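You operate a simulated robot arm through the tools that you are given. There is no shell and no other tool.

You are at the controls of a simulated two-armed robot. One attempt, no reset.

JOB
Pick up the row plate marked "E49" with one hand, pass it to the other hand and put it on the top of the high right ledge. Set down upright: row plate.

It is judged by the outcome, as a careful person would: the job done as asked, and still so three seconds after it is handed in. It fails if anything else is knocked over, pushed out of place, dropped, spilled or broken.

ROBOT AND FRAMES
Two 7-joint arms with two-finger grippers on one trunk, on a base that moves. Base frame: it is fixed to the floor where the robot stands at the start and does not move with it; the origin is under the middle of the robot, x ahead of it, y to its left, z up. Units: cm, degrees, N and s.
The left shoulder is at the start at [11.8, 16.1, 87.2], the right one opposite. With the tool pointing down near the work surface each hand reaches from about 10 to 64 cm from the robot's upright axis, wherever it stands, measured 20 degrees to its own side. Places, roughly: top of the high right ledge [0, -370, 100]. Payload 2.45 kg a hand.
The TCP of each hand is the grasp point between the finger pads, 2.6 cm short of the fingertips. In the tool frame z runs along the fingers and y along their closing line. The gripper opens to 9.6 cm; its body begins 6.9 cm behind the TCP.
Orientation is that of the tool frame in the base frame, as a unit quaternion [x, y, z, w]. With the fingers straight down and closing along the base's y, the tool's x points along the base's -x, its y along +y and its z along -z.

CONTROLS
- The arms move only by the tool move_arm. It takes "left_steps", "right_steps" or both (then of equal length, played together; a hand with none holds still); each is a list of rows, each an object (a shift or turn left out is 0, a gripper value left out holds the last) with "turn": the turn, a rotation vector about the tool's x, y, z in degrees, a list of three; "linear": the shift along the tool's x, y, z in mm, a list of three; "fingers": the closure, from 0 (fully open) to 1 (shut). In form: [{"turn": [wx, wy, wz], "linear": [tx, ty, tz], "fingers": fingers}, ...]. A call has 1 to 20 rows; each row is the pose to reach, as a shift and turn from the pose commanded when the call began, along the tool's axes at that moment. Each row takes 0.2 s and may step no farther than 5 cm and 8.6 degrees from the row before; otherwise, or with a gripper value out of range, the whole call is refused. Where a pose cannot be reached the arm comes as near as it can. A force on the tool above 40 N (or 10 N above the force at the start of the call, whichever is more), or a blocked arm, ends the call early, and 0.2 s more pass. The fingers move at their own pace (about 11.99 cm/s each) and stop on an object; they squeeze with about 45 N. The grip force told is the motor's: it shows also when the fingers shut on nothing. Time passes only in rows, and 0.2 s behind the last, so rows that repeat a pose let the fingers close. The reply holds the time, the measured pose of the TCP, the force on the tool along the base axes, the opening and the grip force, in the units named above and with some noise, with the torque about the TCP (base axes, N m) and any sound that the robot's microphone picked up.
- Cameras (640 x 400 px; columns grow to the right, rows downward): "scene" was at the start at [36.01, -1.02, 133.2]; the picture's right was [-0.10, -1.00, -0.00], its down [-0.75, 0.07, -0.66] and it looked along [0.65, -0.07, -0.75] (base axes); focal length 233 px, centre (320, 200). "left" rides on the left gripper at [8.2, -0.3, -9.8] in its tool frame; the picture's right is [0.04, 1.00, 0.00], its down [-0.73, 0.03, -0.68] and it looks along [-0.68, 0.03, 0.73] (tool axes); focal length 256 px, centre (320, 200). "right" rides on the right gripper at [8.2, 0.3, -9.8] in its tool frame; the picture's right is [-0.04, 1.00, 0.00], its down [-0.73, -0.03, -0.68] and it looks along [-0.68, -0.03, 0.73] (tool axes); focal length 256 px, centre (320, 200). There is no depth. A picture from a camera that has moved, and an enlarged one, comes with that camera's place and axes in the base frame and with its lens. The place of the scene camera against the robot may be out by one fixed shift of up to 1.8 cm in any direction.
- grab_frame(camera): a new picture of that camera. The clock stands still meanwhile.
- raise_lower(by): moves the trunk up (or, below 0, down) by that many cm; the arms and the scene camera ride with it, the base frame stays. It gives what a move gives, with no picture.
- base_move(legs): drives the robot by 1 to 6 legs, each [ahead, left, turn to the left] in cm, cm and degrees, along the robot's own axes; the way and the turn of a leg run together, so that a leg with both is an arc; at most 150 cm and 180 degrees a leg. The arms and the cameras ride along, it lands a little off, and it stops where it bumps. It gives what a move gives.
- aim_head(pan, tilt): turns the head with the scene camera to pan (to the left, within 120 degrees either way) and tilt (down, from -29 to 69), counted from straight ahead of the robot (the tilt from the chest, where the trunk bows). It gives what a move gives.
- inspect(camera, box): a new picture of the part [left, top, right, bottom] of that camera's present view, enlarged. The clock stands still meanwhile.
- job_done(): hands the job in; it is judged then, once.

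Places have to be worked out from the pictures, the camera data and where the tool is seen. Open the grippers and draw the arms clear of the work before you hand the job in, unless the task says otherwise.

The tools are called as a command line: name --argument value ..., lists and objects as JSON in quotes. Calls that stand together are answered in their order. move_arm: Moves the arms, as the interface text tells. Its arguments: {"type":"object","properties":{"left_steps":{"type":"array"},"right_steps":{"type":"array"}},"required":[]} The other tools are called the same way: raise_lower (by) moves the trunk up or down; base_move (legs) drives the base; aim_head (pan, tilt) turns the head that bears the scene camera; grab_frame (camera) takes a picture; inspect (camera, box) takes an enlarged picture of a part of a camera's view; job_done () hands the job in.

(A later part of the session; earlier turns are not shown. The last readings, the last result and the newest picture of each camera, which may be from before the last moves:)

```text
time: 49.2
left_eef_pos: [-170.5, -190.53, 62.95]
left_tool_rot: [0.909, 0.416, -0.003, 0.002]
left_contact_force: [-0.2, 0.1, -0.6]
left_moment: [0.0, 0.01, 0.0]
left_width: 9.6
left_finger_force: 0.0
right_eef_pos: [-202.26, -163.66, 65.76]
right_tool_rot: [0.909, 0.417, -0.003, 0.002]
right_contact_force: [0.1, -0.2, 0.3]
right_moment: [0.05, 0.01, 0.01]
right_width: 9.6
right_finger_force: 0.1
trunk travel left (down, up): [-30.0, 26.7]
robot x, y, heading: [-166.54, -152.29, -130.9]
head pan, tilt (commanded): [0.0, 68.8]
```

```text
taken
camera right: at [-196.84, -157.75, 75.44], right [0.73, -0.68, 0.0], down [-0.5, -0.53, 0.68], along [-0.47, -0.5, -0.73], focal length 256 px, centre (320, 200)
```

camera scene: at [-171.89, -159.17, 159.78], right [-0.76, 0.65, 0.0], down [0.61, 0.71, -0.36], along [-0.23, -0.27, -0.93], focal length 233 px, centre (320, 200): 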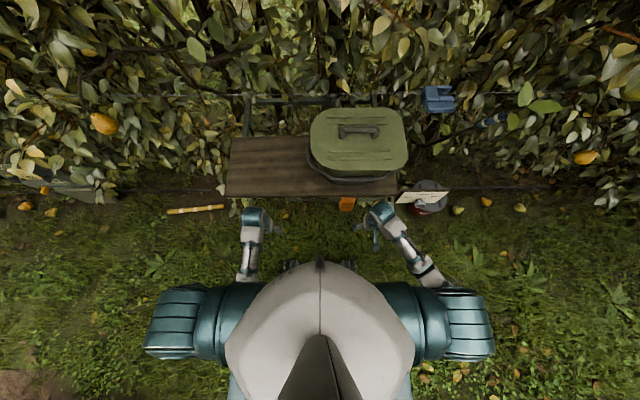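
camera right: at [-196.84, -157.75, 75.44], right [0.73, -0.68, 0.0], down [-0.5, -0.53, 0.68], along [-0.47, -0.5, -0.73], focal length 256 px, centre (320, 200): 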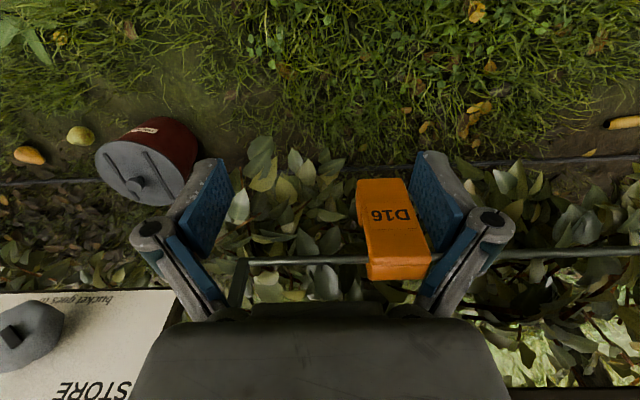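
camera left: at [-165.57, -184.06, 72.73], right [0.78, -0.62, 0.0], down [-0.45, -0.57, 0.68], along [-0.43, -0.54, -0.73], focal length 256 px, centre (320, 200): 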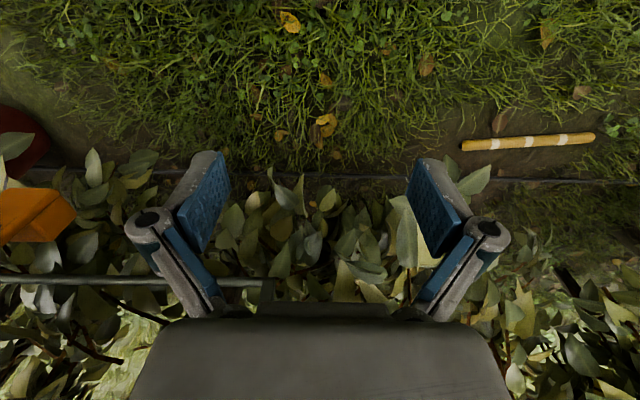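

My base front shows about 22 cm ahead of the axis, so it is roughly 25–28 cm in half-width and should clear the bin box. An orange "D16" tag hangs near the right hand, so I draw both hands back 7 cm before strafing left.

move_arm --left_steps '[{"linear": [35, 0, 0]}, {"linear": [70, 0, 0]}]' --right_steps '[{"linear": [35, 0, 0]}, {"linear": [70, 0, 0]}]'

base_move --legs '[[2, 60, 0]]'

aim_head --pan 110 --tilt 60

grab_frame --camera "scene"

aim_head --pan 40 --tilt 45

grab_frame --camera "scene"

```text
time: 49.8
left_eef_pos: [-165.99, -185.25, 62.93]
left_tool_rot: [0.909, 0.416, -0.004, 0.003]
left_contact_force: [0.5, 0.8, 0.7]
left_moment: [0.0, 0.04, -0.02]
left_width: 9.6
left_finger_force: 0.0
right_eef_pos: [-197.59, -158.1, 65.56]
right_tool_rot: [0.909, 0.416, -0.004, 0.002]
right_contact_force: [-0.3, 0.5, -0.8]
right_moment: [-0.04, 0.01, 0.0]
right_width: 9.58
right_finger_force: 0.0
trunk travel left (down, up): [-30.0, 26.7]
robot x, y, heading: [-166.86, -152.75, -130.8]
head pan, tilt (commanded): [0.0, 68.8]
```

```text
time: 53.2
left_eef_pos: [-123.07, -225.45, 62.82]
left_tool_rot: [0.911, 0.413, -0.003, 0.003]
left_contact_force: [-0.2, -0.5, -0.1]
left_moment: [0.01, -0.04, -0.01]
left_width: 9.6
left_finger_force: 0.0
right_eef_pos: [-154.63, -198.15, 65.67]
right_tool_rot: [0.911, 0.413, -0.002, 0.002]
right_contact_force: [-0.9, 0.0, -0.4]
right_moment: [0.01, 0.0, 0.01]
right_width: 9.58
right_finger_force: 0.0
trunk travel left (down, up): [-30.0, 26.7]
robot x, y, heading: [-123.26, -192.61, -131.3]
head pan, tilt (commanded): [0.0, 68.8]
```

```text
time: 55.1
left_eef_pos: [-123.14, -225.4, 62.95]
left_tool_rot: [0.911, 0.413, -0.004, 0.002]
left_contact_force: [0.2, -0.4, -0.9]
left_moment: [-0.03, -0.01, 0.01]
left_width: 9.6
left_finger_force: 0.0
right_eef_pos: [-154.6, -198.15, 65.53]
right_tool_rot: [0.91, 0.414, -0.003, 0.002]
right_contact_force: [-0.8, -0.7, 0.5]
right_moment: [-0.04, 0.01, 0.02]
right_width: 9.57
right_finger_force: 0.0
trunk travel left (down, up): [-30.0, 26.7]
robot x, y, heading: [-123.18, -192.12, -131.1]
head pan, tilt (commanded): [110.0, 60.0]
```

```text
taken
camera scene: at [-118.79, -197.47, 160.74], right [-0.36, -0.93, 0.0], down [-0.81, 0.31, -0.5], along [0.47, -0.18, -0.87], focal length 233 px, centre (320, 200)
```

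scene: 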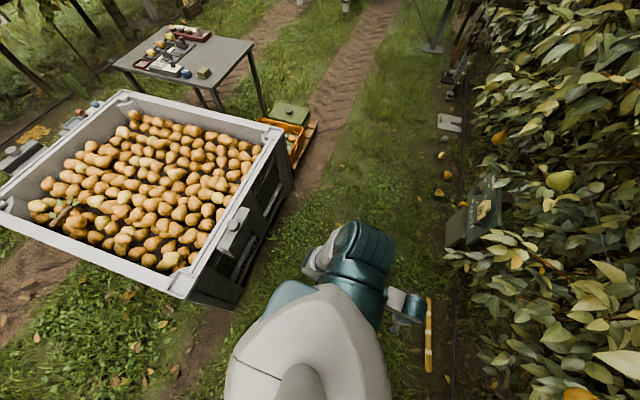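

```text
time: 56.5
left_eef_pos: [-123.03, -225.54, 62.87]
left_tool_rot: [0.911, 0.413, -0.003, 0.002]
left_contact_force: [-0.4, -0.1, -0.4]
left_moment: [-0.03, -0.06, 0.0]
left_width: 9.57
left_finger_force: 0.1
right_eef_pos: [-154.49, -198.16, 65.57]
right_tool_rot: [0.911, 0.413, -0.003, 0.001]
right_contact_force: [0.0, -0.8, -0.3]
right_moment: [0.01, 0.02, 0.02]
right_width: 9.61
right_finger_force: 0.1
trunk travel left (down, up): [-30.0, 26.7]
robot x, y, heading: [-123.15, -192.64, -131.5]
head pan, tilt (commanded): [40.0, 45.0]
```

```text
taken
camera scene: at [-125.18, -203.18, 162.67], right [-1.0, 0.02, 0.0], down [0.02, 0.71, -0.71], along [-0.01, -0.71, -0.71], focal length 233 px, centre (320, 200)
```

scene: 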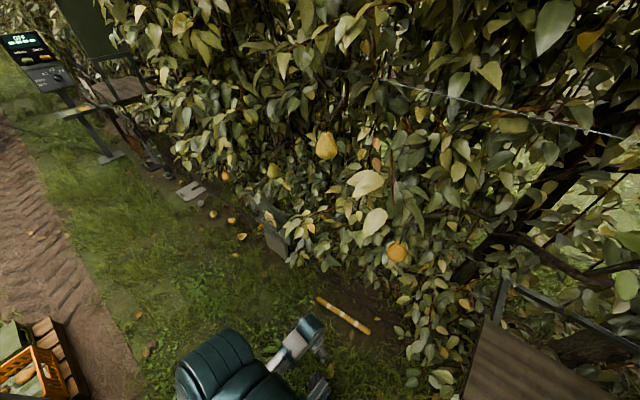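

E49 checks out at (-97,-293,60): now 59 cm ahead and 86 cm left of me, and the bin box is about 45 cm behind. I strafe left 86 cm to face it and look closely.

base_move --legs '[[0, 86, 0]]'

aim_head --pan 0 --tilt 60

grab_frame --camera "scene"

grab_frame --camera "left"

grab_frame --camera "right"

```text
time: 61.0
left_eef_pos: [-59.32, -281.94, 62.94]
left_tool_rot: [0.912, 0.409, -0.002, 0.003]
left_contact_force: [-0.9, 0.7, 0.2]
left_moment: [0.0, 0.0, 0.0]
left_width: 9.61
left_finger_force: 0.0
right_eef_pos: [-90.57, -254.36, 65.58]
right_tool_rot: [0.913, 0.409, -0.003, 0.003]
right_contact_force: [-0.4, 0.9, -0.3]
right_moment: [0.01, -0.05, -0.01]
right_width: 9.57
right_finger_force: 0.1
trunk travel left (down, up): [-30.0, 26.7]
robot x, y, heading: [-59.4, -249.2, -131.6]
head pan, tilt (commanded): [40.0, 45.0]
```

```text
time: 62.1
left_eef_pos: [-59.25, -282.3, 62.95]
left_tool_rot: [0.913, 0.409, -0.005, 0.001]
left_contact_force: [-0.4, 0.2, 0.3]
left_moment: [0.01, 0.03, 0.02]
left_width: 9.62
left_finger_force: 0.1
right_eef_pos: [-90.47, -254.69, 65.59]
right_tool_rot: [0.913, 0.409, -0.003, 0.001]
right_contact_force: [-0.8, 0.5, -0.3]
right_moment: [0.03, -0.02, -0.02]
right_width: 9.59
right_finger_force: 0.1
trunk travel left (down, up): [-30.0, 26.7]
robot x, y, heading: [-59.34, -249.57, -131.8]
head pan, tilt (commanded): [0.0, 60.0]
```

```text
taken
camera scene: at [-65.34, -256.69, 160.73], right [-0.75, 0.66, 0.0], down [0.58, 0.65, -0.5], along [-0.33, -0.37, -0.87], focal length 233 px, centre (320, 200)
```

scene: 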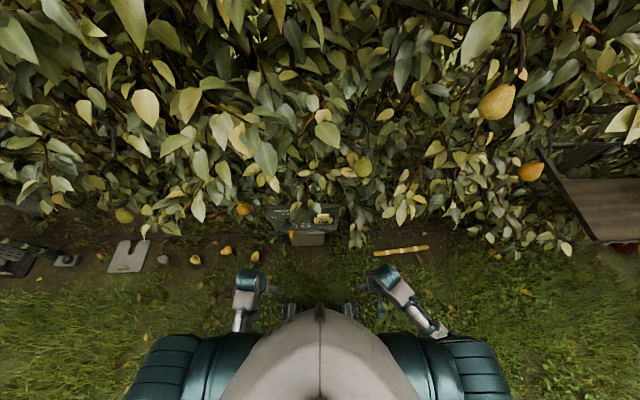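

```text
taken
camera left: at [-54.05, -275.75, 72.69], right [0.77, -0.63, 0.0], down [-0.46, -0.56, 0.69], along [-0.43, -0.53, -0.73], focal length 256 px, centre (320, 200)
```

left: 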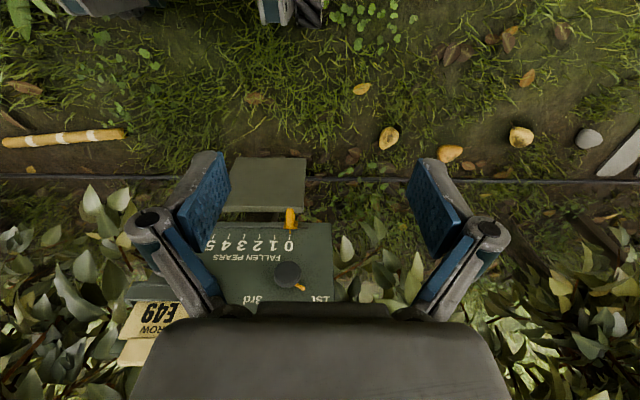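

```text
taken
camera right: at [-84.8, -248.79, 75.42], right [0.72, -0.69, 0.0], down [-0.51, -0.53, 0.68], along [-0.48, -0.49, -0.73], focal length 256 px, centre (320, 200)
```

right: 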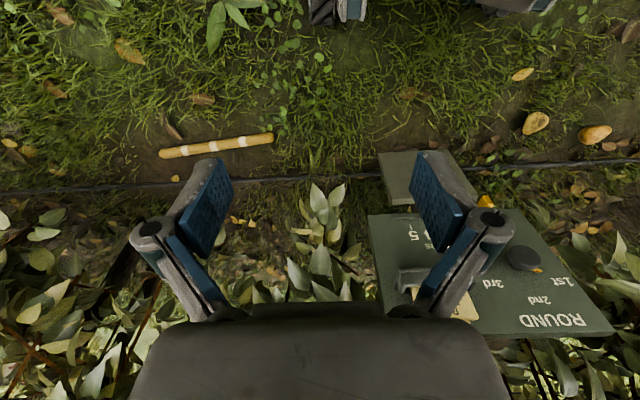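

The E49 plate sits near column 325, row 218 of the scene view, in a small tray on the tilted panel. I zoom in for its shape.

inspect --camera "scene" --box '[260, 185, 360, 255]'

inspect --camera "left" --box '[100, 200, 360, 400]'

inspect --camera "right" --box '[360, 180, 640, 350]'

```text
5.71 times, centred on (310, 220) of scene
camera zoom: at [-65.34, -256.69, 160.73], right [-0.75, 0.66, 0.0], down [0.58, 0.65, -0.5], along [-0.33, -0.37, -0.87], focal length 1334 px, centre (377, 86)
```

zoom: 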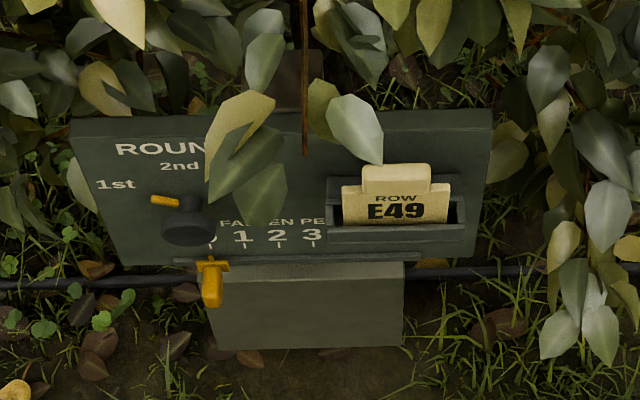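

```text
2.00 times, centred on (230, 300) of left
camera zoom: at [-54.05, -275.75, 72.69], right [0.77, -0.63, 0.0], down [-0.46, -0.56, 0.69], along [-0.43, -0.53, -0.73], focal length 512 px, centre (500, 0)
```

zoom: 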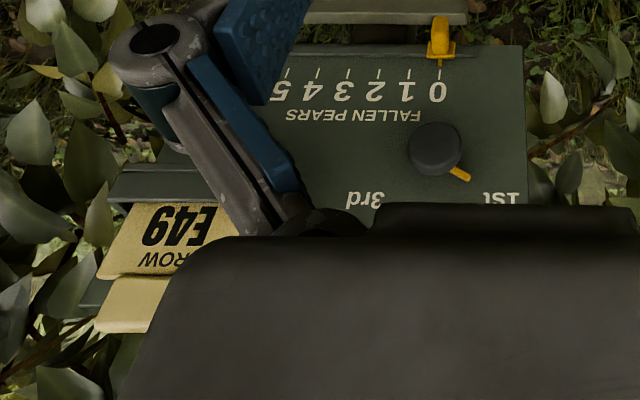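

```text
2.29 times, centred on (500, 265) of right
camera zoom: at [-84.8, -248.79, 75.42], right [0.72, -0.69, 0.0], down [-0.51, -0.53, 0.68], along [-0.48, -0.49, -0.73], focal length 585 px, centre (-91, 51)
```

zoom: 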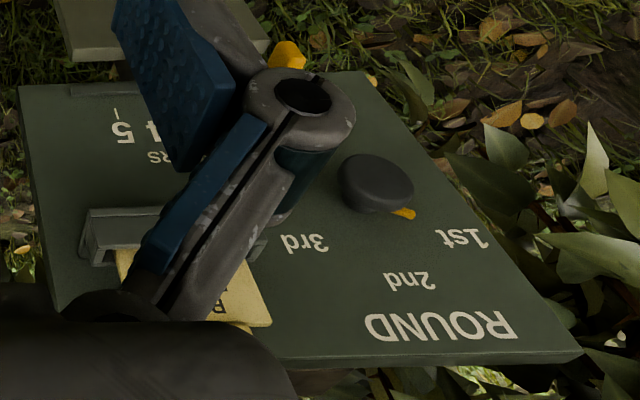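

The plate is a beige card with a narrower grip tab on top, standing in a pocket on the back-tilted panel. I shift left 15 cm so it lies in the right hand's zone, and also view the ledge from here.

base_move --legs '[[0, 15, 0]]'

aim_head --pan 50 --tilt 25

grab_frame --camera "scene"

inspect --camera "scene" --box '[200, 60, 440, 240]'

```text
time: 63.5
left_eef_pos: [-49.03, -291.33, 63.37]
left_tool_rot: [0.912, 0.409, -0.002, 0.009]
left_contact_force: [-0.5, 0.2, -0.2]
left_moment: [-0.01, -0.07, 0.0]
left_width: 9.62
left_finger_force: 0.1
right_eef_pos: [-80.44, -263.62, 65.32]
right_tool_rot: [0.913, 0.409, -0.001, 0.007]
right_contact_force: [-1.5, 0.9, -0.7]
right_moment: [-0.07, -0.05, 0.04]
right_width: 9.61
right_finger_force: 0.1
trunk travel left (down, up): [-30.0, 26.7]
robot x, y, heading: [-48.23, -259.08, -131.3]
head pan, tilt (commanded): [0.0, 60.0]
```

```text
time: 64.6
left_eef_pos: [-46.94, -293.05, 62.45]
left_tool_rot: [0.912, 0.41, -0.008, -0.007]
left_contact_force: [1.5, -1.2, -0.5]
left_moment: [0.08, 0.09, 0.01]
left_width: 9.61
left_finger_force: 0.0
right_eef_pos: [-78.26, -265.43, 66.12]
right_tool_rot: [0.912, 0.409, -0.009, -0.009]
right_contact_force: [1.9, -0.4, 0.2]
right_moment: [0.08, 0.1, -0.03]
right_width: 9.6
right_finger_force: 0.1
trunk travel left (down, up): [-30.0, 26.7]
robot x, y, heading: [-47.87, -259.28, -131.8]
head pan, tilt (commanded): [50.0, 25.0]
```

```text
taken
camera scene: at [-46.31, -272.64, 165.58], right [-0.99, -0.14, 0.01], down [-0.07, 0.43, -0.9], along [0.13, -0.89, -0.44], focal length 233 px, centre (320, 200)
```

scene: 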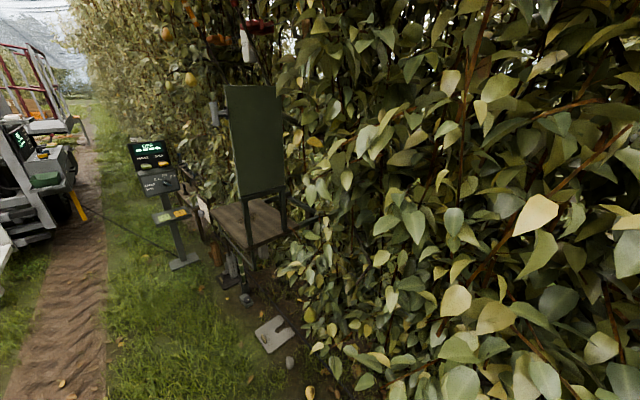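

```text
2.22 times, centred on (320, 150) of scene
camera zoom: at [-46.31, -272.64, 165.58], right [-0.99, -0.14, 0.01], down [-0.07, 0.43, -0.9], along [0.13, -0.89, -0.44], focal length 519 px, centre (320, 311)
```

zoom: 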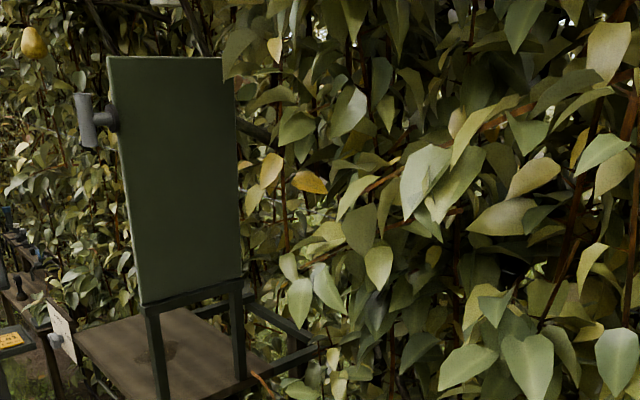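

The ledge shelf is open from the aisle side, with a tall green board on its right. Now I lift the right hand and bring it near the plate to view it from its wrist camera.

move_arm --right_steps '[{"linear": [0, 0, -45]}, {"linear": [0, 0, -90]}, {"linear": [0, 10, -135]}, {"linear": [-40, 20, -165]}, {"linear": [-80, 35, -165]}, {"linear": [-120, 50, -165]}, {"linear": [-150, 50, -165]}, {"linear": [-150, 50, -165]}]'

grab_frame --camera "right"

aim_head --pan -15 --tilt 55

grab_frame --camera "scene"

```text
refused: row 4 steps farther than a row can; nothing moved
```

```text
taken
camera right: at [-72.41, -259.79, 75.86], right [0.72, -0.69, -0.02], down [-0.49, -0.54, 0.69], along [-0.49, -0.48, -0.73], focal length 256 px, centre (320, 200)
```

right: 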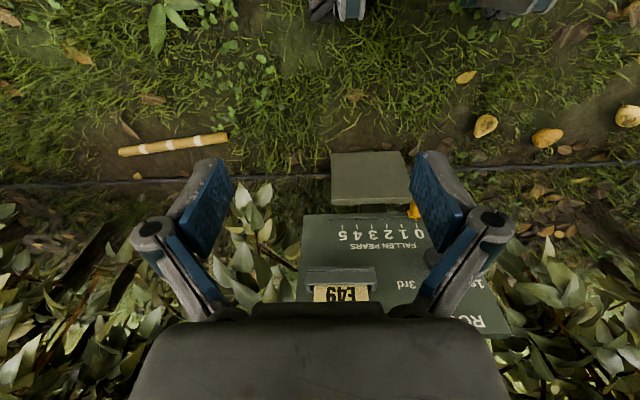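

```text
time: 66.0
left_eef_pos: [-48.2, -291.97, 62.95]
left_tool_rot: [0.913, 0.408, -0.005, -0.001]
left_contact_force: [1.1, 0.9, 0.2]
left_moment: [0.01, -0.04, -0.01]
left_width: 9.61
left_finger_force: 0.1
right_eef_pos: [-79.43, -264.44, 65.79]
right_tool_rot: [0.912, 0.409, -0.005, -0.002]
right_contact_force: [0.2, -0.4, 0.5]
right_moment: [0.0, -0.02, 0.02]
right_width: 9.59
right_finger_force: 0.1
trunk travel left (down, up): [-30.0, 26.7]
robot x, y, heading: [-48.04, -259.15, -131.5]
head pan, tilt (commanded): [-15.0, 55.0]
```

```text
taken
camera scene: at [-56.91, -264.61, 161.31], right [-0.55, 0.84, -0.01], down [0.69, 0.45, -0.57], along [-0.47, -0.32, -0.82], focal length 233 px, centre (320, 200)
```

scene: 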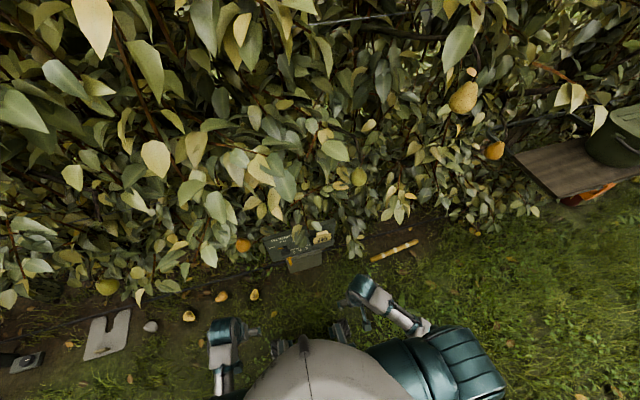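

The right-hand view shows E49 ahead in its pocket. I resend the lift with smaller steps.

move_arm --right_steps '[{"linear": [0, 0, -45]}, {"linear": [0, 0, -90]}, {"linear": [0, 10, -130]}, {"linear": [-25, 20, -165]}, {"linear": [-65, 30, -165]}, {"linear": [-105, 40, -165]}, {"linear": [-140, 50, -165]}, {"linear": [-150, 50, -165]}, {"linear": [-150, 50, -165]}]'

grab_frame --camera "right"

inspect --camera "right" --box '[240, 120, 440, 300]'

inspect --camera "scene" --box '[250, 210, 350, 280]'

```text
time: 68.0
left_eef_pos: [-47.64, -292.35, 62.71]
left_tool_rot: [0.912, 0.41, -0.006, -0.004]
left_contact_force: [0.6, 0.4, -0.1]
left_moment: [0.03, -0.01, 0.0]
left_width: 9.6
left_finger_force: 0.1
right_eef_pos: [-84.75, -279.63, 82.24]
right_tool_rot: [0.912, 0.409, -0.008, -0.005]
right_contact_force: [0.0, -0.6, 0.8]
right_moment: [0.04, 0.0, -0.01]
right_width: 9.58
right_finger_force: 0.0
right hand out of reach, approached as far as the arm can: row 3
trunk travel left (down, up): [-30.0, 26.7]
robot x, y, heading: [-48.01, -259.0, -131.7]
head pan, tilt (commanded): [-15.0, 55.0]
```

```text
taken
camera right: at [-79.08, -273.81, 92.09], right [0.72, -0.69, -0.01], down [-0.5, -0.53, 0.69], along [-0.48, -0.49, -0.73], focal length 256 px, centre (320, 200)
```

right: 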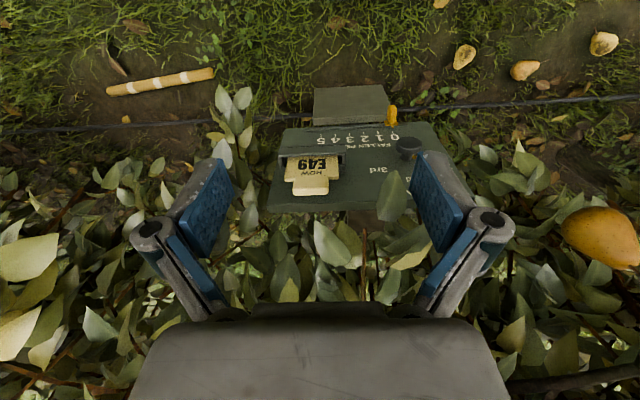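

```text
2.22 times, centred on (340, 210) of right
camera zoom: at [-79.08, -273.81, 92.09], right [0.72, -0.69, -0.01], down [-0.5, -0.53, 0.69], along [-0.48, -0.49, -0.73], focal length 569 px, centre (276, 178)
```

zoom: 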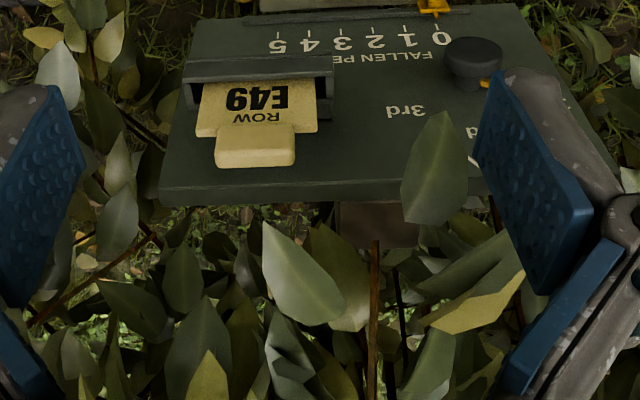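

```text
5.71 times, centred on (300, 245) of scene
camera zoom: at [-55.36, -266.2, 161.33], right [-0.55, 0.84, 0.01], down [0.68, 0.45, -0.57], along [-0.48, -0.31, -0.82], focal length 1334 px, centre (434, -57)
```

zoom: 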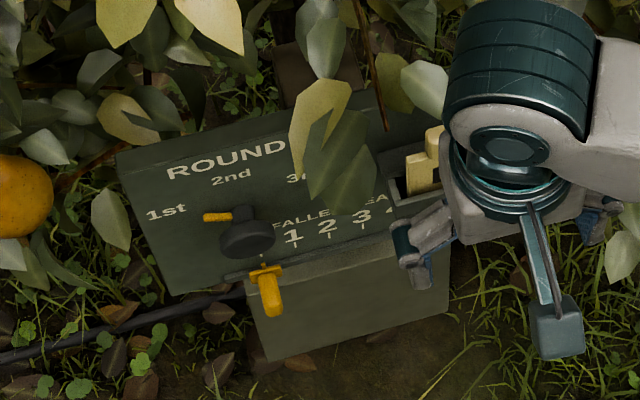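

The plate is visible: body about 8.5 cm wide with a tab about 5.6 cm wide, plate near left -16, ahead 58. I lower the right hand and centre it on the plate for a closer, second view.

move_arm --right_steps '[{"linear": [0, -26, 0]}, {"linear": [0, -26, 40]}, {"linear": [-10, -26, 80]}, {"linear": [-20, -26, 100]}, {"linear": [-20, -26, 100]}, {"linear": [-20, -26, 100]}]'

grab_frame --camera "right"

inspect --camera "right" --box '[230, 130, 410, 300]'

```text
time: 69.4
left_eef_pos: [-48.09, -292.04, 62.76]
left_tool_rot: [0.913, 0.409, -0.006, -0.002]
left_contact_force: [0.5, -0.1, -0.5]
left_moment: [0.02, 0.0, 0.01]
left_width: 9.61
left_finger_force: 0.2
right_eef_pos: [-88.6, -278.82, 72.38]
right_tool_rot: [0.912, 0.409, -0.004, -0.003]
right_contact_force: [0.7, 0.7, 0.2]
right_moment: [-0.01, -0.04, 0.01]
right_width: 9.61
right_finger_force: 0.1
trunk travel left (down, up): [-30.0, 26.7]
robot x, y, heading: [-48.33, -259.03, -131.8]
head pan, tilt (commanded): [-15.0, 55.0]
```

```text
taken
camera right: at [-82.88, -272.99, 82.15], right [0.72, -0.69, -0.01], down [-0.5, -0.53, 0.68], along [-0.48, -0.49, -0.73], focal length 256 px, centre (320, 200)
```

right: 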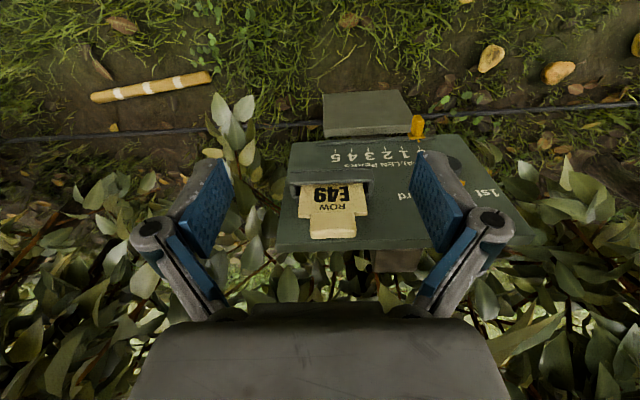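

```text
2.35 times, centred on (320, 215) of right
camera zoom: at [-82.88, -272.99, 82.15], right [0.72, -0.69, -0.01], down [-0.5, -0.53, 0.68], along [-0.48, -0.49, -0.73], focal length 602 px, centre (320, 165)
```

zoom: 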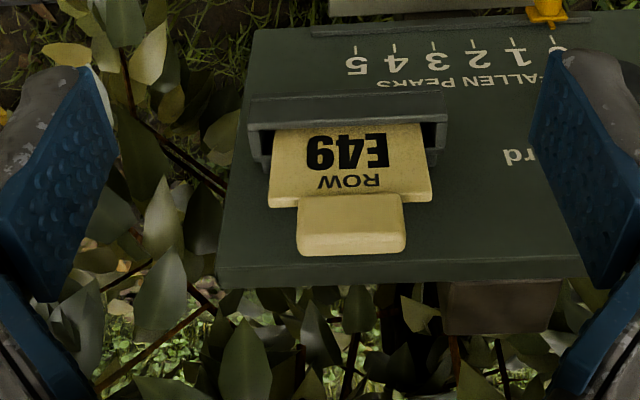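

Two views put the plate's shoulders at z≈60, centre (-98.7,-291.1), with a thicker tab on top and the panel yawed about 3° from my axes. To see its thickness and tilt I withdraw the right hand a little and bring the left camera round to look from the left side.

move_arm --left_steps '[{"linear": [0, 0, -36], "turn": [0, 0, 0]}, {"linear": [0, -10, -72], "turn": [0, 0, 5]}, {"linear": [-20, -50, -72], "turn": [0, 0, 13]}, {"linear": [-45, -90, -72], "turn": [0, 0, 21]}, {"linear": [-75, -128, -72], "turn": [0, 0, 29]}, {"linear": [-105, -165, -72], "turn": [0, 0, 36]}, {"linear": [-140, -195, -72], "turn": [0, 0, 43]}, {"linear": [-170, -217, -72], "turn": [0, 0, 50]}, {"linear": [-170, -217, -72], "turn": [0, 0, 50]}]' --right_steps '[{"linear": [40, 0, -20]}, {"linear": [80, 0, -40]}, {"linear": [120, 0, -50]}, {"linear": [120, 0, -50]}, {"linear": [120, 0, -50]}, {"linear": [120, 0, -50]}, {"linear": [120, 0, -50]}, {"linear": [120, 0, -50]}, {"linear": [120, 0, -50]}]'

grab_frame --camera "left"

grab_frame --camera "scene"

```text
time: 71.4
left_eef_pos: [-75.41, -290.24, 70.4]
left_tool_rot: [1.0, -0.016, -0.006, 0.001]
left_contact_force: [-0.1, -0.9, -0.7]
left_moment: [0.01, 0.01, -0.01]
left_width: 9.6
left_finger_force: 0.1
right_eef_pos: [-80.6, -269.98, 77.39]
right_tool_rot: [0.913, 0.409, -0.006, -0.003]
right_contact_force: [-0.4, -0.7, -0.2]
right_moment: [0.01, 0.02, 0.03]
right_width: 9.6
right_finger_force: 0.0
trunk travel left (down, up): [-30.0, 26.7]
robot x, y, heading: [-48.08, -259.1, -131.8]
head pan, tilt (commanded): [-15.0, 55.0]
```

```text
taken
camera left: at [-67.31, -290.03, 80.09], right [0.01, -1.0, 0.0], down [-0.73, -0.01, 0.69], along [-0.69, -0.01, -0.73], focal length 256 px, centre (320, 200)
```

left: 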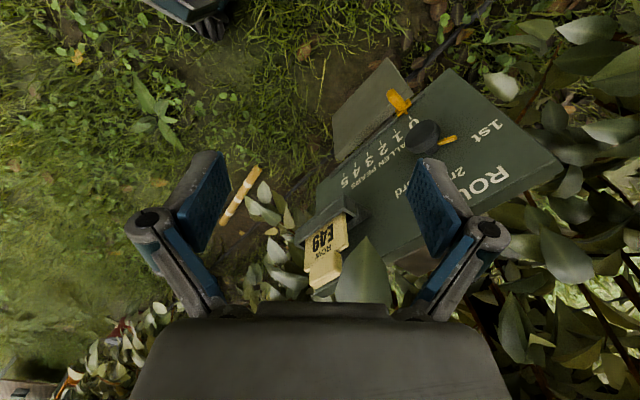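

```text
taken
camera scene: at [-56.2, -265.52, 161.31], right [-0.55, 0.84, 0.0], down [0.69, 0.45, -0.57], along [-0.48, -0.31, -0.82], focal length 233 px, centre (320, 200)
```

scene: 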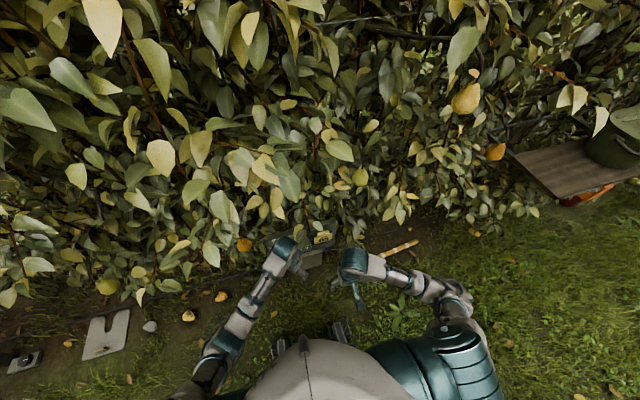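

inspect --camera "left" --box '[270, 180, 400, 310]'

```text
3.08 times, centred on (335, 245) of left
camera zoom: at [-67.31, -290.03, 80.09], right [0.01, -1.0, 0.0], down [-0.73, -0.01, 0.69], along [-0.69, -0.01, -0.73], focal length 788 px, centre (274, 62)
```

zoom: 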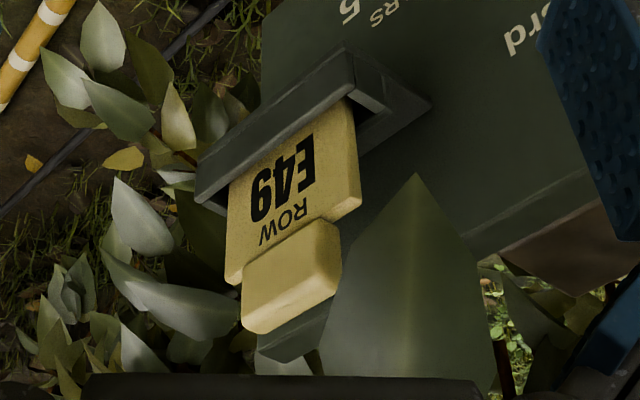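

The left view shows the plate standing nearly vertical in a pocket, with body about 9 cm wide and 1 cm thick and a chunkier tab. I pull the left hand back and put the right hand above the tab as a pre-grasp, which also gives a steep view for thickness.

move_arm --left_steps '[{"linear": [40, 0, -10]}, {"linear": [80, 0, -20]}, {"linear": [120, 0, -30]}]'

move_arm --right_steps '[{"linear": [-46, 4, 0], "turn": [0, 0, -1]}, {"linear": [-92, 4, 0], "turn": [0, 0, -2]}, {"linear": [-138, 4, 0], "turn": [0, 0, -3]}, {"linear": [-184, 4, 0], "turn": [0, 0, -3.4]}, {"linear": [-230, 4, 0], "turn": [0, 0, -3.4]}, {"linear": [-276, 4, 10], "turn": [0, 0, -3.4]}, {"linear": [-276, 4, 34], "turn": [0, 0, -3.4]}, {"linear": [-276, 4, 34], "turn": [0, 0, -3.4]}, {"linear": [-276, 4, 34], "turn": [0, 0, -3.4]}]'

grab_frame --camera "right"

inspect --camera "right" --box '[250, 60, 390, 180]'

grab_frame --camera "left"

```text
time: 72.2
left_eef_pos: [-63.18, -290.83, 72.95]
left_tool_rot: [1.0, -0.014, -0.006, 0.001]
left_contact_force: [-0.1, -0.6, -0.7]
left_moment: [0.0, 0.05, 0.01]
left_width: 9.6
left_finger_force: 0.0
right_eef_pos: [-80.51, -269.94, 77.35]
right_tool_rot: [0.913, 0.409, -0.006, -0.004]
right_contact_force: [0.7, 0.5, 0.1]
right_moment: [-0.01, 0.05, 0.04]
right_width: 9.6
right_finger_force: 0.0
trunk travel left (down, up): [-30.0, 26.7]
robot x, y, heading: [-48.13, -259.2, -131.6]
head pan, tilt (commanded): [-15.0, 55.0]
```

```text
time: 74.2
left_eef_pos: [-63.23, -290.75, 72.98]
left_tool_rot: [1.0, -0.014, -0.006, 0.001]
left_contact_force: [-0.1, -0.4, 0.4]
left_moment: [-0.01, 0.04, 0.0]
left_width: 9.62
left_finger_force: 0.0
right_eef_pos: [-98.76, -290.77, 74.09]
right_tool_rot: [0.9, 0.436, -0.006, -0.003]
right_contact_force: [0.0, -0.6, -0.2]
right_moment: [0.01, 0.03, 0.0]
right_width: 9.61
right_finger_force: 0.0
trunk travel left (down, up): [-30.0, 26.7]
robot x, y, heading: [-48.5, -259.0, -131.5]
head pan, tilt (commanded): [-15.0, 55.0]
```

```text
taken
camera right: at [-93.33, -284.57, 83.83], right [0.76, -0.65, -0.01], down [-0.47, -0.56, 0.68], along [-0.45, -0.51, -0.73], focal length 256 px, centre (320, 200)
```

right: 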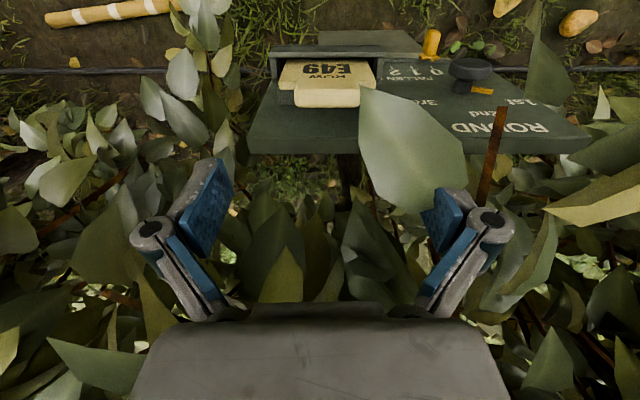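

```text
3.33 times, centred on (320, 120) of right
camera zoom: at [-93.33, -284.57, 83.83], right [0.76, -0.65, -0.01], down [-0.47, -0.56, 0.68], along [-0.45, -0.51, -0.73], focal length 853 px, centre (320, 467)
```

zoom: 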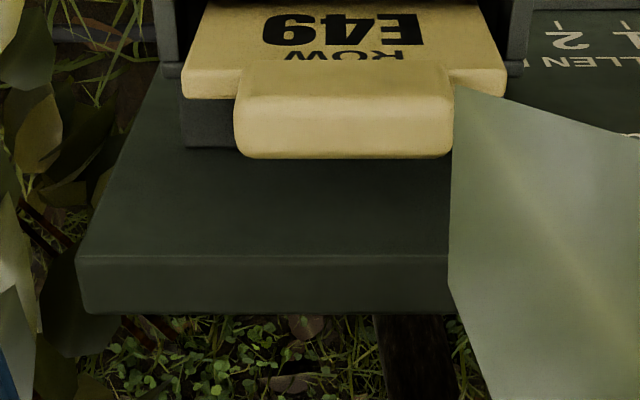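

```text
taken
camera left: at [-55.09, -290.55, 82.68], right [0.01, -1.0, 0.0], down [-0.73, -0.01, 0.69], along [-0.69, -0.01, -0.73], focal length 256 px, centre (320, 200)
```

left: 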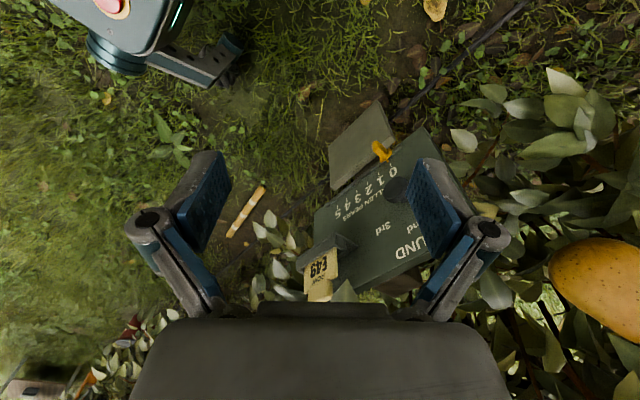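

The steep view agrees: tab about 5.6 cm wide, 2 cm tall, top at z≈61.7, shoulders at z≈59.8, tab centre near (-98.9,-291.5). I lower the right hand to just above the tab, aligned with it, and check.

move_arm --right_steps '[{"linear": [-6, 3.5, 25]}, {"linear": [-6, 3.5, 50]}, {"linear": [-6, 3.5, 76]}, {"linear": [-6, 3.5, 76]}, {"linear": [-6, 3.5, 76]}]'

grab_frame --camera "right"

grab_frame --camera "left"

inspect --camera "left" --box '[260, 170, 420, 310]'

```text
time: 75.4
left_eef_pos: [-63.19, -290.82, 72.9]
left_tool_rot: [1.0, -0.015, -0.006, 0.001]
left_contact_force: [1.0, 0.7, -0.1]
left_moment: [0.0, 0.01, -0.01]
left_width: 9.61
left_finger_force: 0.1
right_eef_pos: [-98.94, -291.58, 66.32]
right_tool_rot: [0.9, 0.436, -0.006, -0.004]
right_contact_force: [0.9, 0.2, -0.8]
right_moment: [-0.03, 0.02, -0.01]
right_width: 9.6
right_finger_force: 0.0
trunk travel left (down, up): [-30.0, 26.7]
robot x, y, heading: [-47.71, -258.9, -131.6]
head pan, tilt (commanded): [-15.0, 55.0]
```

```text
taken
camera right: at [-93.53, -285.45, 76.21], right [0.76, -0.65, -0.01], down [-0.47, -0.56, 0.68], along [-0.45, -0.51, -0.73], focal length 256 px, centre (320, 200)
```

right: 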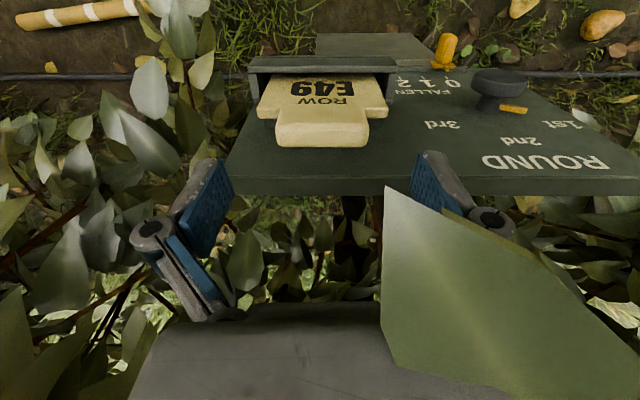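

```text
taken
camera left: at [-55.09, -290.57, 82.67], right [0.01, -1.0, 0.0], down [-0.73, -0.01, 0.69], along [-0.69, -0.01, -0.73], focal length 256 px, centre (320, 200)
```

left: 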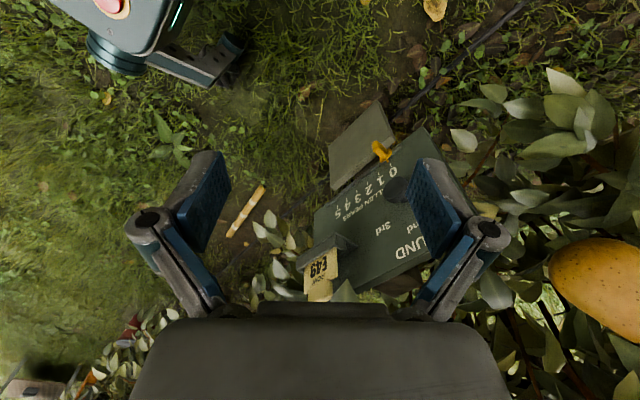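

```text
2.86 times, centred on (340, 240) of left
camera zoom: at [-55.09, -290.57, 82.67], right [0.01, -1.0, 0.0], down [-0.73, -0.01, 0.69], along [-0.69, -0.01, -0.73], focal length 731 px, centre (263, 86)
```

zoom: 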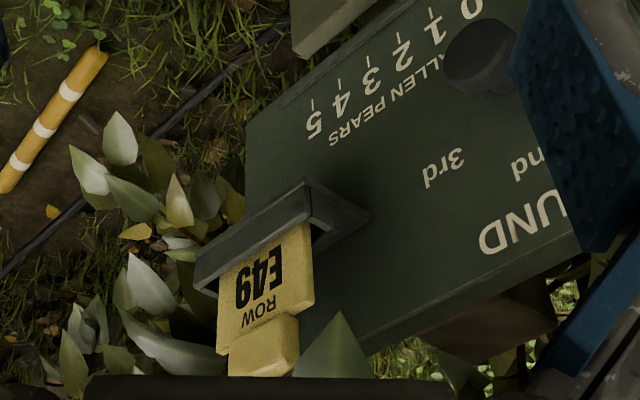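

The tab is centred between the fingers, its top at z≈62.3 and shoulders at ≈59.7. I descend 34 mm so the tips stop just above the shoulders, then close.

move_arm --right_steps '[{"linear": [2, 0, 12]}, {"linear": [2, 0, 22]}, {"linear": [2, 0, 29]}, {"linear": [2, 0, 34]}, {"linear": [2, 0, 34]}]'

grab_frame --camera "right"

inspect --camera "left" --box '[260, 170, 420, 310]'

```text
time: 76.6
left_eef_pos: [-63.24, -290.63, 73.02]
left_tool_rot: [1.0, -0.014, -0.006, 0.001]
left_contact_force: [0.0, 0.6, 0.2]
left_moment: [0.02, -0.01, 0.0]
left_width: 9.57
left_finger_force: 0.1
right_eef_pos: [-98.82, -291.37, 63.17]
right_tool_rot: [0.9, 0.435, -0.005, -0.004]
right_contact_force: [-0.4, 0.8, -0.3]
right_moment: [-0.02, 0.02, -0.05]
right_width: 9.62
right_finger_force: 0.2
trunk travel left (down, up): [-30.0, 26.7]
robot x, y, heading: [-48.37, -258.85, -131.5]
head pan, tilt (commanded): [-15.0, 55.0]
```

```text
taken
camera right: at [-93.45, -285.27, 72.91], right [0.76, -0.65, -0.01], down [-0.47, -0.56, 0.68], along [-0.45, -0.51, -0.73], focal length 256 px, centre (320, 200)
```

right: 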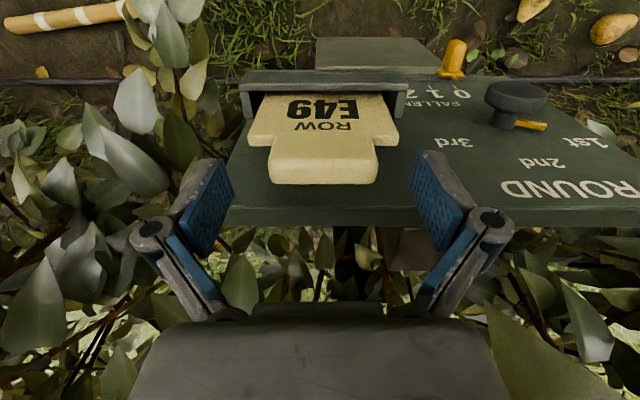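

```text
2.86 times, centred on (340, 240) of left
camera zoom: at [-55.09, -290.56, 82.68], right [0.01, -1.0, 0.0], down [-0.73, -0.01, 0.69], along [-0.69, -0.01, -0.73], focal length 731 px, centre (263, 86)
```

zoom: 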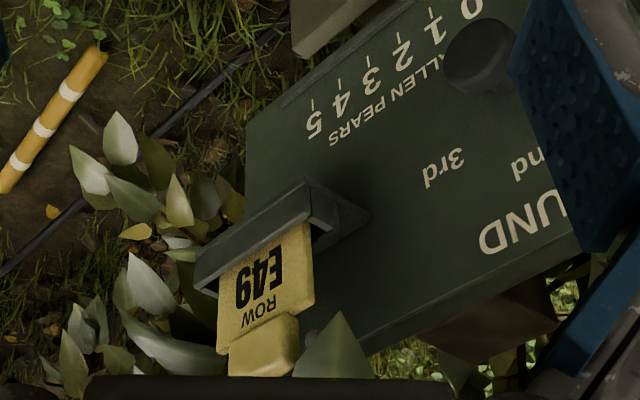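

The tab now lies between the finger pads with the tips just above the shoulders. I go 3 mm lower and close the right hand.

move_arm --right_steps '[{"linear": [0, 0, 3], "fingers": 0}, {"linear": [0, 0, 3], "fingers": 0.25}, {"linear": [0, 0, 3], "fingers": 0.45}, {"linear": [0, 0, 3], "fingers": 1}, {"linear": [0, 0, 3], "fingers": 1}, {"linear": [0, 0, 3], "fingers": 1}, {"linear": [0, 0, 3], "fingers": 1}]'

grab_frame --camera "right"

```text
time: 78.2
left_eef_pos: [-63.34, -290.78, 73.03]
left_tool_rot: [1.0, -0.015, -0.006, 0.001]
left_contact_force: [-0.7, 0.2, 0.5]
left_moment: [-0.02, 0.01, -0.01]
left_width: 9.6
left_finger_force: 0.1
right_eef_pos: [-98.89, -291.45, 62.78]
right_tool_rot: [0.9, 0.436, -0.006, -0.004]
right_contact_force: [-0.3, -1.0, 1.5]
right_moment: [-0.13, -0.1, -0.02]
right_width: 5.49
right_finger_force: 44.6
trunk travel left (down, up): [-30.0, 26.7]
robot x, y, heading: [-48.14, -258.83, -131.9]
head pan, tilt (commanded): [-15.0, 55.0]
```

```text
taken
camera right: at [-93.43, -285.34, 72.61], right [0.76, -0.65, -0.01], down [-0.47, -0.56, 0.68], along [-0.45, -0.51, -0.73], focal length 256 px, centre (320, 200)
```

right: 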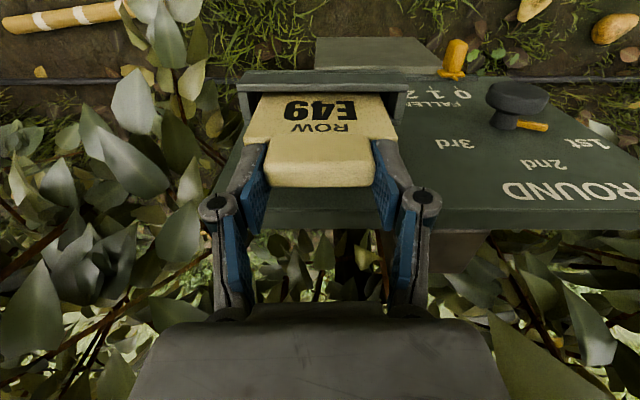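

The grip holds the tab at 5.5 cm wide with 45 N. I lift straight up slowly.

move_arm --right_steps '[{"linear": [0, 0, -10]}, {"linear": [0, 0, -25]}, {"linear": [0, 0, -45]}, {"linear": [0, 0, -70]}, {"linear": [0, 0, -100]}, {"linear": [0, 0, -130]}, {"linear": [0, 0, -130]}]'

grab_frame --camera "right"

grab_frame --camera "left"

grab_frame --camera "scene"

```text
time: 79.8
left_eef_pos: [-63.24, -290.71, 72.91]
left_tool_rot: [1.0, -0.015, -0.006, 0.001]
left_contact_force: [0.5, 0.2, 0.3]
left_moment: [0.0, 0.0, 0.02]
left_width: 9.6
left_finger_force: 0.1
right_eef_pos: [-98.83, -291.06, 75.87]
right_tool_rot: [0.9, 0.436, -0.006, -0.004]
right_contact_force: [0.6, -0.1, 0.0]
right_moment: [0.04, 0.01, -0.01]
right_width: 5.48
right_finger_force: 44.8
trunk travel left (down, up): [-30.0, 26.7]
robot x, y, heading: [-48.39, -259.23, -131.8]
head pan, tilt (commanded): [-15.0, 55.0]
```

```text
taken
camera right: at [-93.44, -285.01, 85.56], right [0.76, -0.65, -0.01], down [-0.47, -0.56, 0.68], along [-0.45, -0.51, -0.73], focal length 256 px, centre (320, 200)
```

right: 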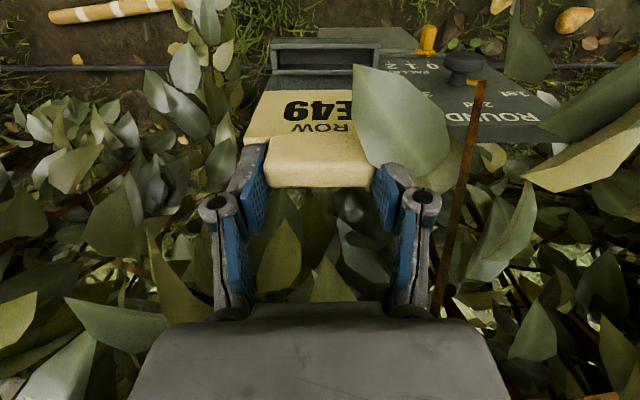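

```text
taken
camera left: at [-55.1, -290.57, 82.66], right [0.01, -1.0, 0.0], down [-0.73, -0.01, 0.69], along [-0.69, -0.01, -0.73], focal length 256 px, centre (320, 200)
```

left: 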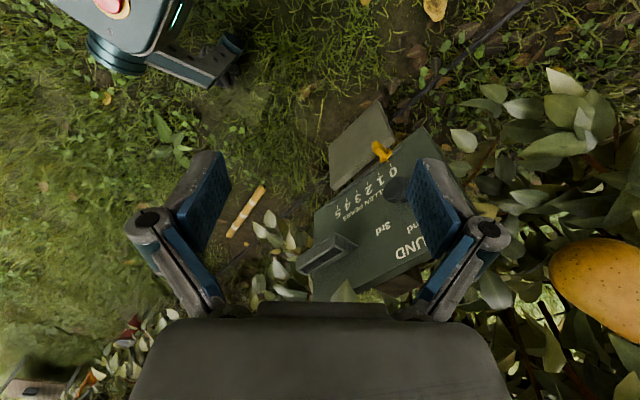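

```text
taken
camera scene: at [-56.18, -265.83, 161.3], right [-0.55, 0.84, 0.0], down [0.69, 0.45, -0.57], along [-0.48, -0.31, -0.82], focal length 233 px, centre (320, 200)
```

scene: 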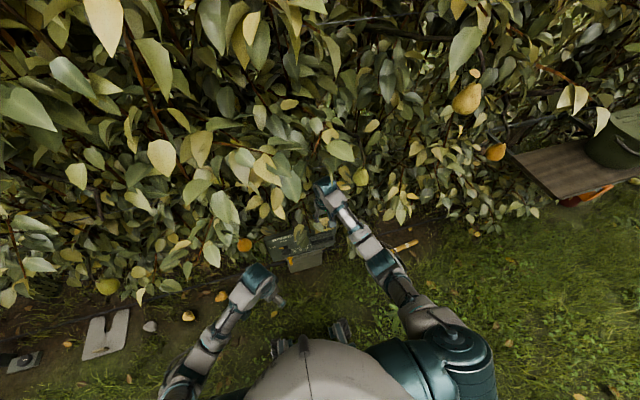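

The plate is out and hangs vertically in the right hand: bottom about 11 cm below the TCP, shoulders about 3 cm below. I first raise the left hand and pitch its fingers toward horizontal (yaw 50° right) for the handover.

move_arm --left_steps '[{"linear": [5, 5, -20], "turn": [0, -8, 0]}, {"linear": [10, 10, -40], "turn": [0, -16, 0]}, {"linear": [14, 16, -60], "turn": [0, -24, 0]}, {"linear": [14, 16, -80], "turn": [0, -32, 0]}, {"linear": [14, 16, -100], "turn": [0, -40, 0]}, {"linear": [14, 16, -100], "turn": [0, -48, 0]}, {"linear": [14, 16, -100], "turn": [0, -56, 0]}, {"linear": [14, 16, -100], "turn": [0, -64, 0]}, {"linear": [14, 16, -100], "turn": [0, -65, 0]}]' --right_steps '[{"linear": [30, 0, -40]}, {"linear": [60, 0, -80]}, {"linear": [87, 0, -120]}, {"linear": [87, 0, -141]}, {"linear": [87, 0, -141]}, {"linear": [87, 0, -141]}, {"linear": [87, 0, -141]}, {"linear": [87, 0, -141]}, {"linear": [87, 0, -141]}]'

grab_frame --camera "scene"

grab_frame --camera "right"

grab_frame --camera "left"

```text
time: 81.8
left_eef_pos: [-61.8, -292.53, 83.17]
left_tool_rot: [0.839, -0.012, -0.543, -0.007]
left_contact_force: [0.4, 0.4, 0.0]
left_moment: [-0.03, 0.02, -0.03]
left_width: 9.61
left_finger_force: 0.1
left hand out of reach, approached as far as the arm can: row 5, 6
right_eef_pos: [-93.09, -284.46, 90.06]
right_tool_rot: [0.9, 0.436, -0.006, -0.004]
right_contact_force: [0.3, 0.6, -0.8]
right_moment: [0.0, 0.03, -0.01]
right_width: 5.49
right_finger_force: 45.2
trunk travel left (down, up): [-30.0, 26.7]
robot x, y, heading: [-48.28, -258.96, -131.7]
head pan, tilt (commanded): [-15.0, 55.0]
```

```text
taken
camera scene: at [-56.02, -265.77, 161.31], right [-0.55, 0.84, 0.0], down [0.69, 0.45, -0.57], along [-0.48, -0.31, -0.82], focal length 233 px, centre (320, 200)
```

scene: 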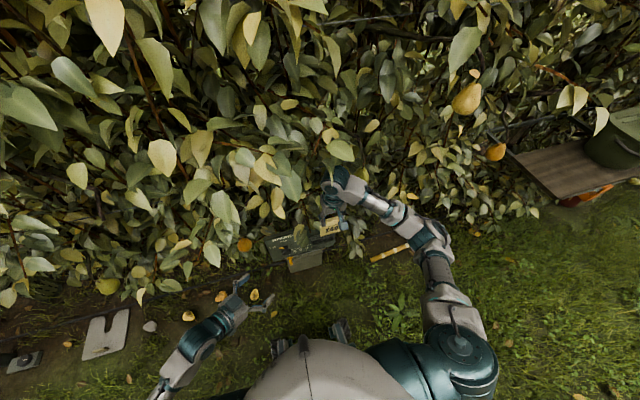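

```text
taken
camera right: at [-87.66, -278.43, 99.72], right [0.76, -0.65, -0.01], down [-0.47, -0.56, 0.68], along [-0.45, -0.51, -0.73], focal length 256 px, centre (320, 200)
```

right: 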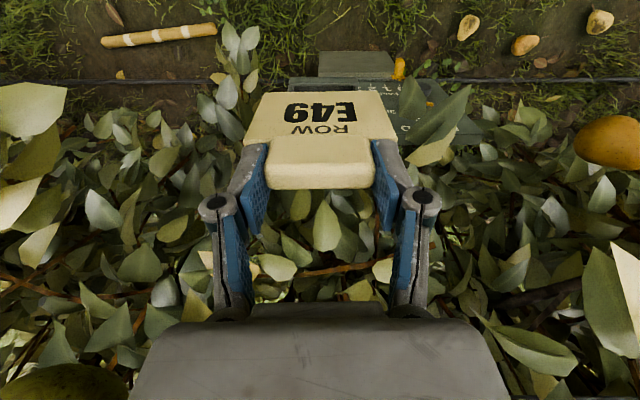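

```text
taken
camera left: at [-49.66, -292.42, 79.83], right [-0.01, -1.0, -0.04], down [0.32, -0.04, 0.95], along [-0.95, 0.0, 0.32], focal length 256 px, centre (320, 200)
```

left: 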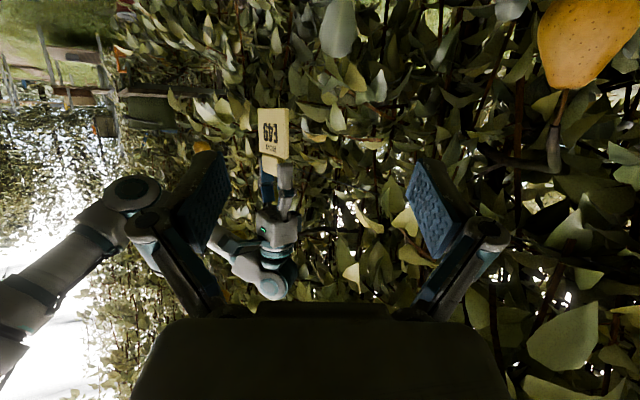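

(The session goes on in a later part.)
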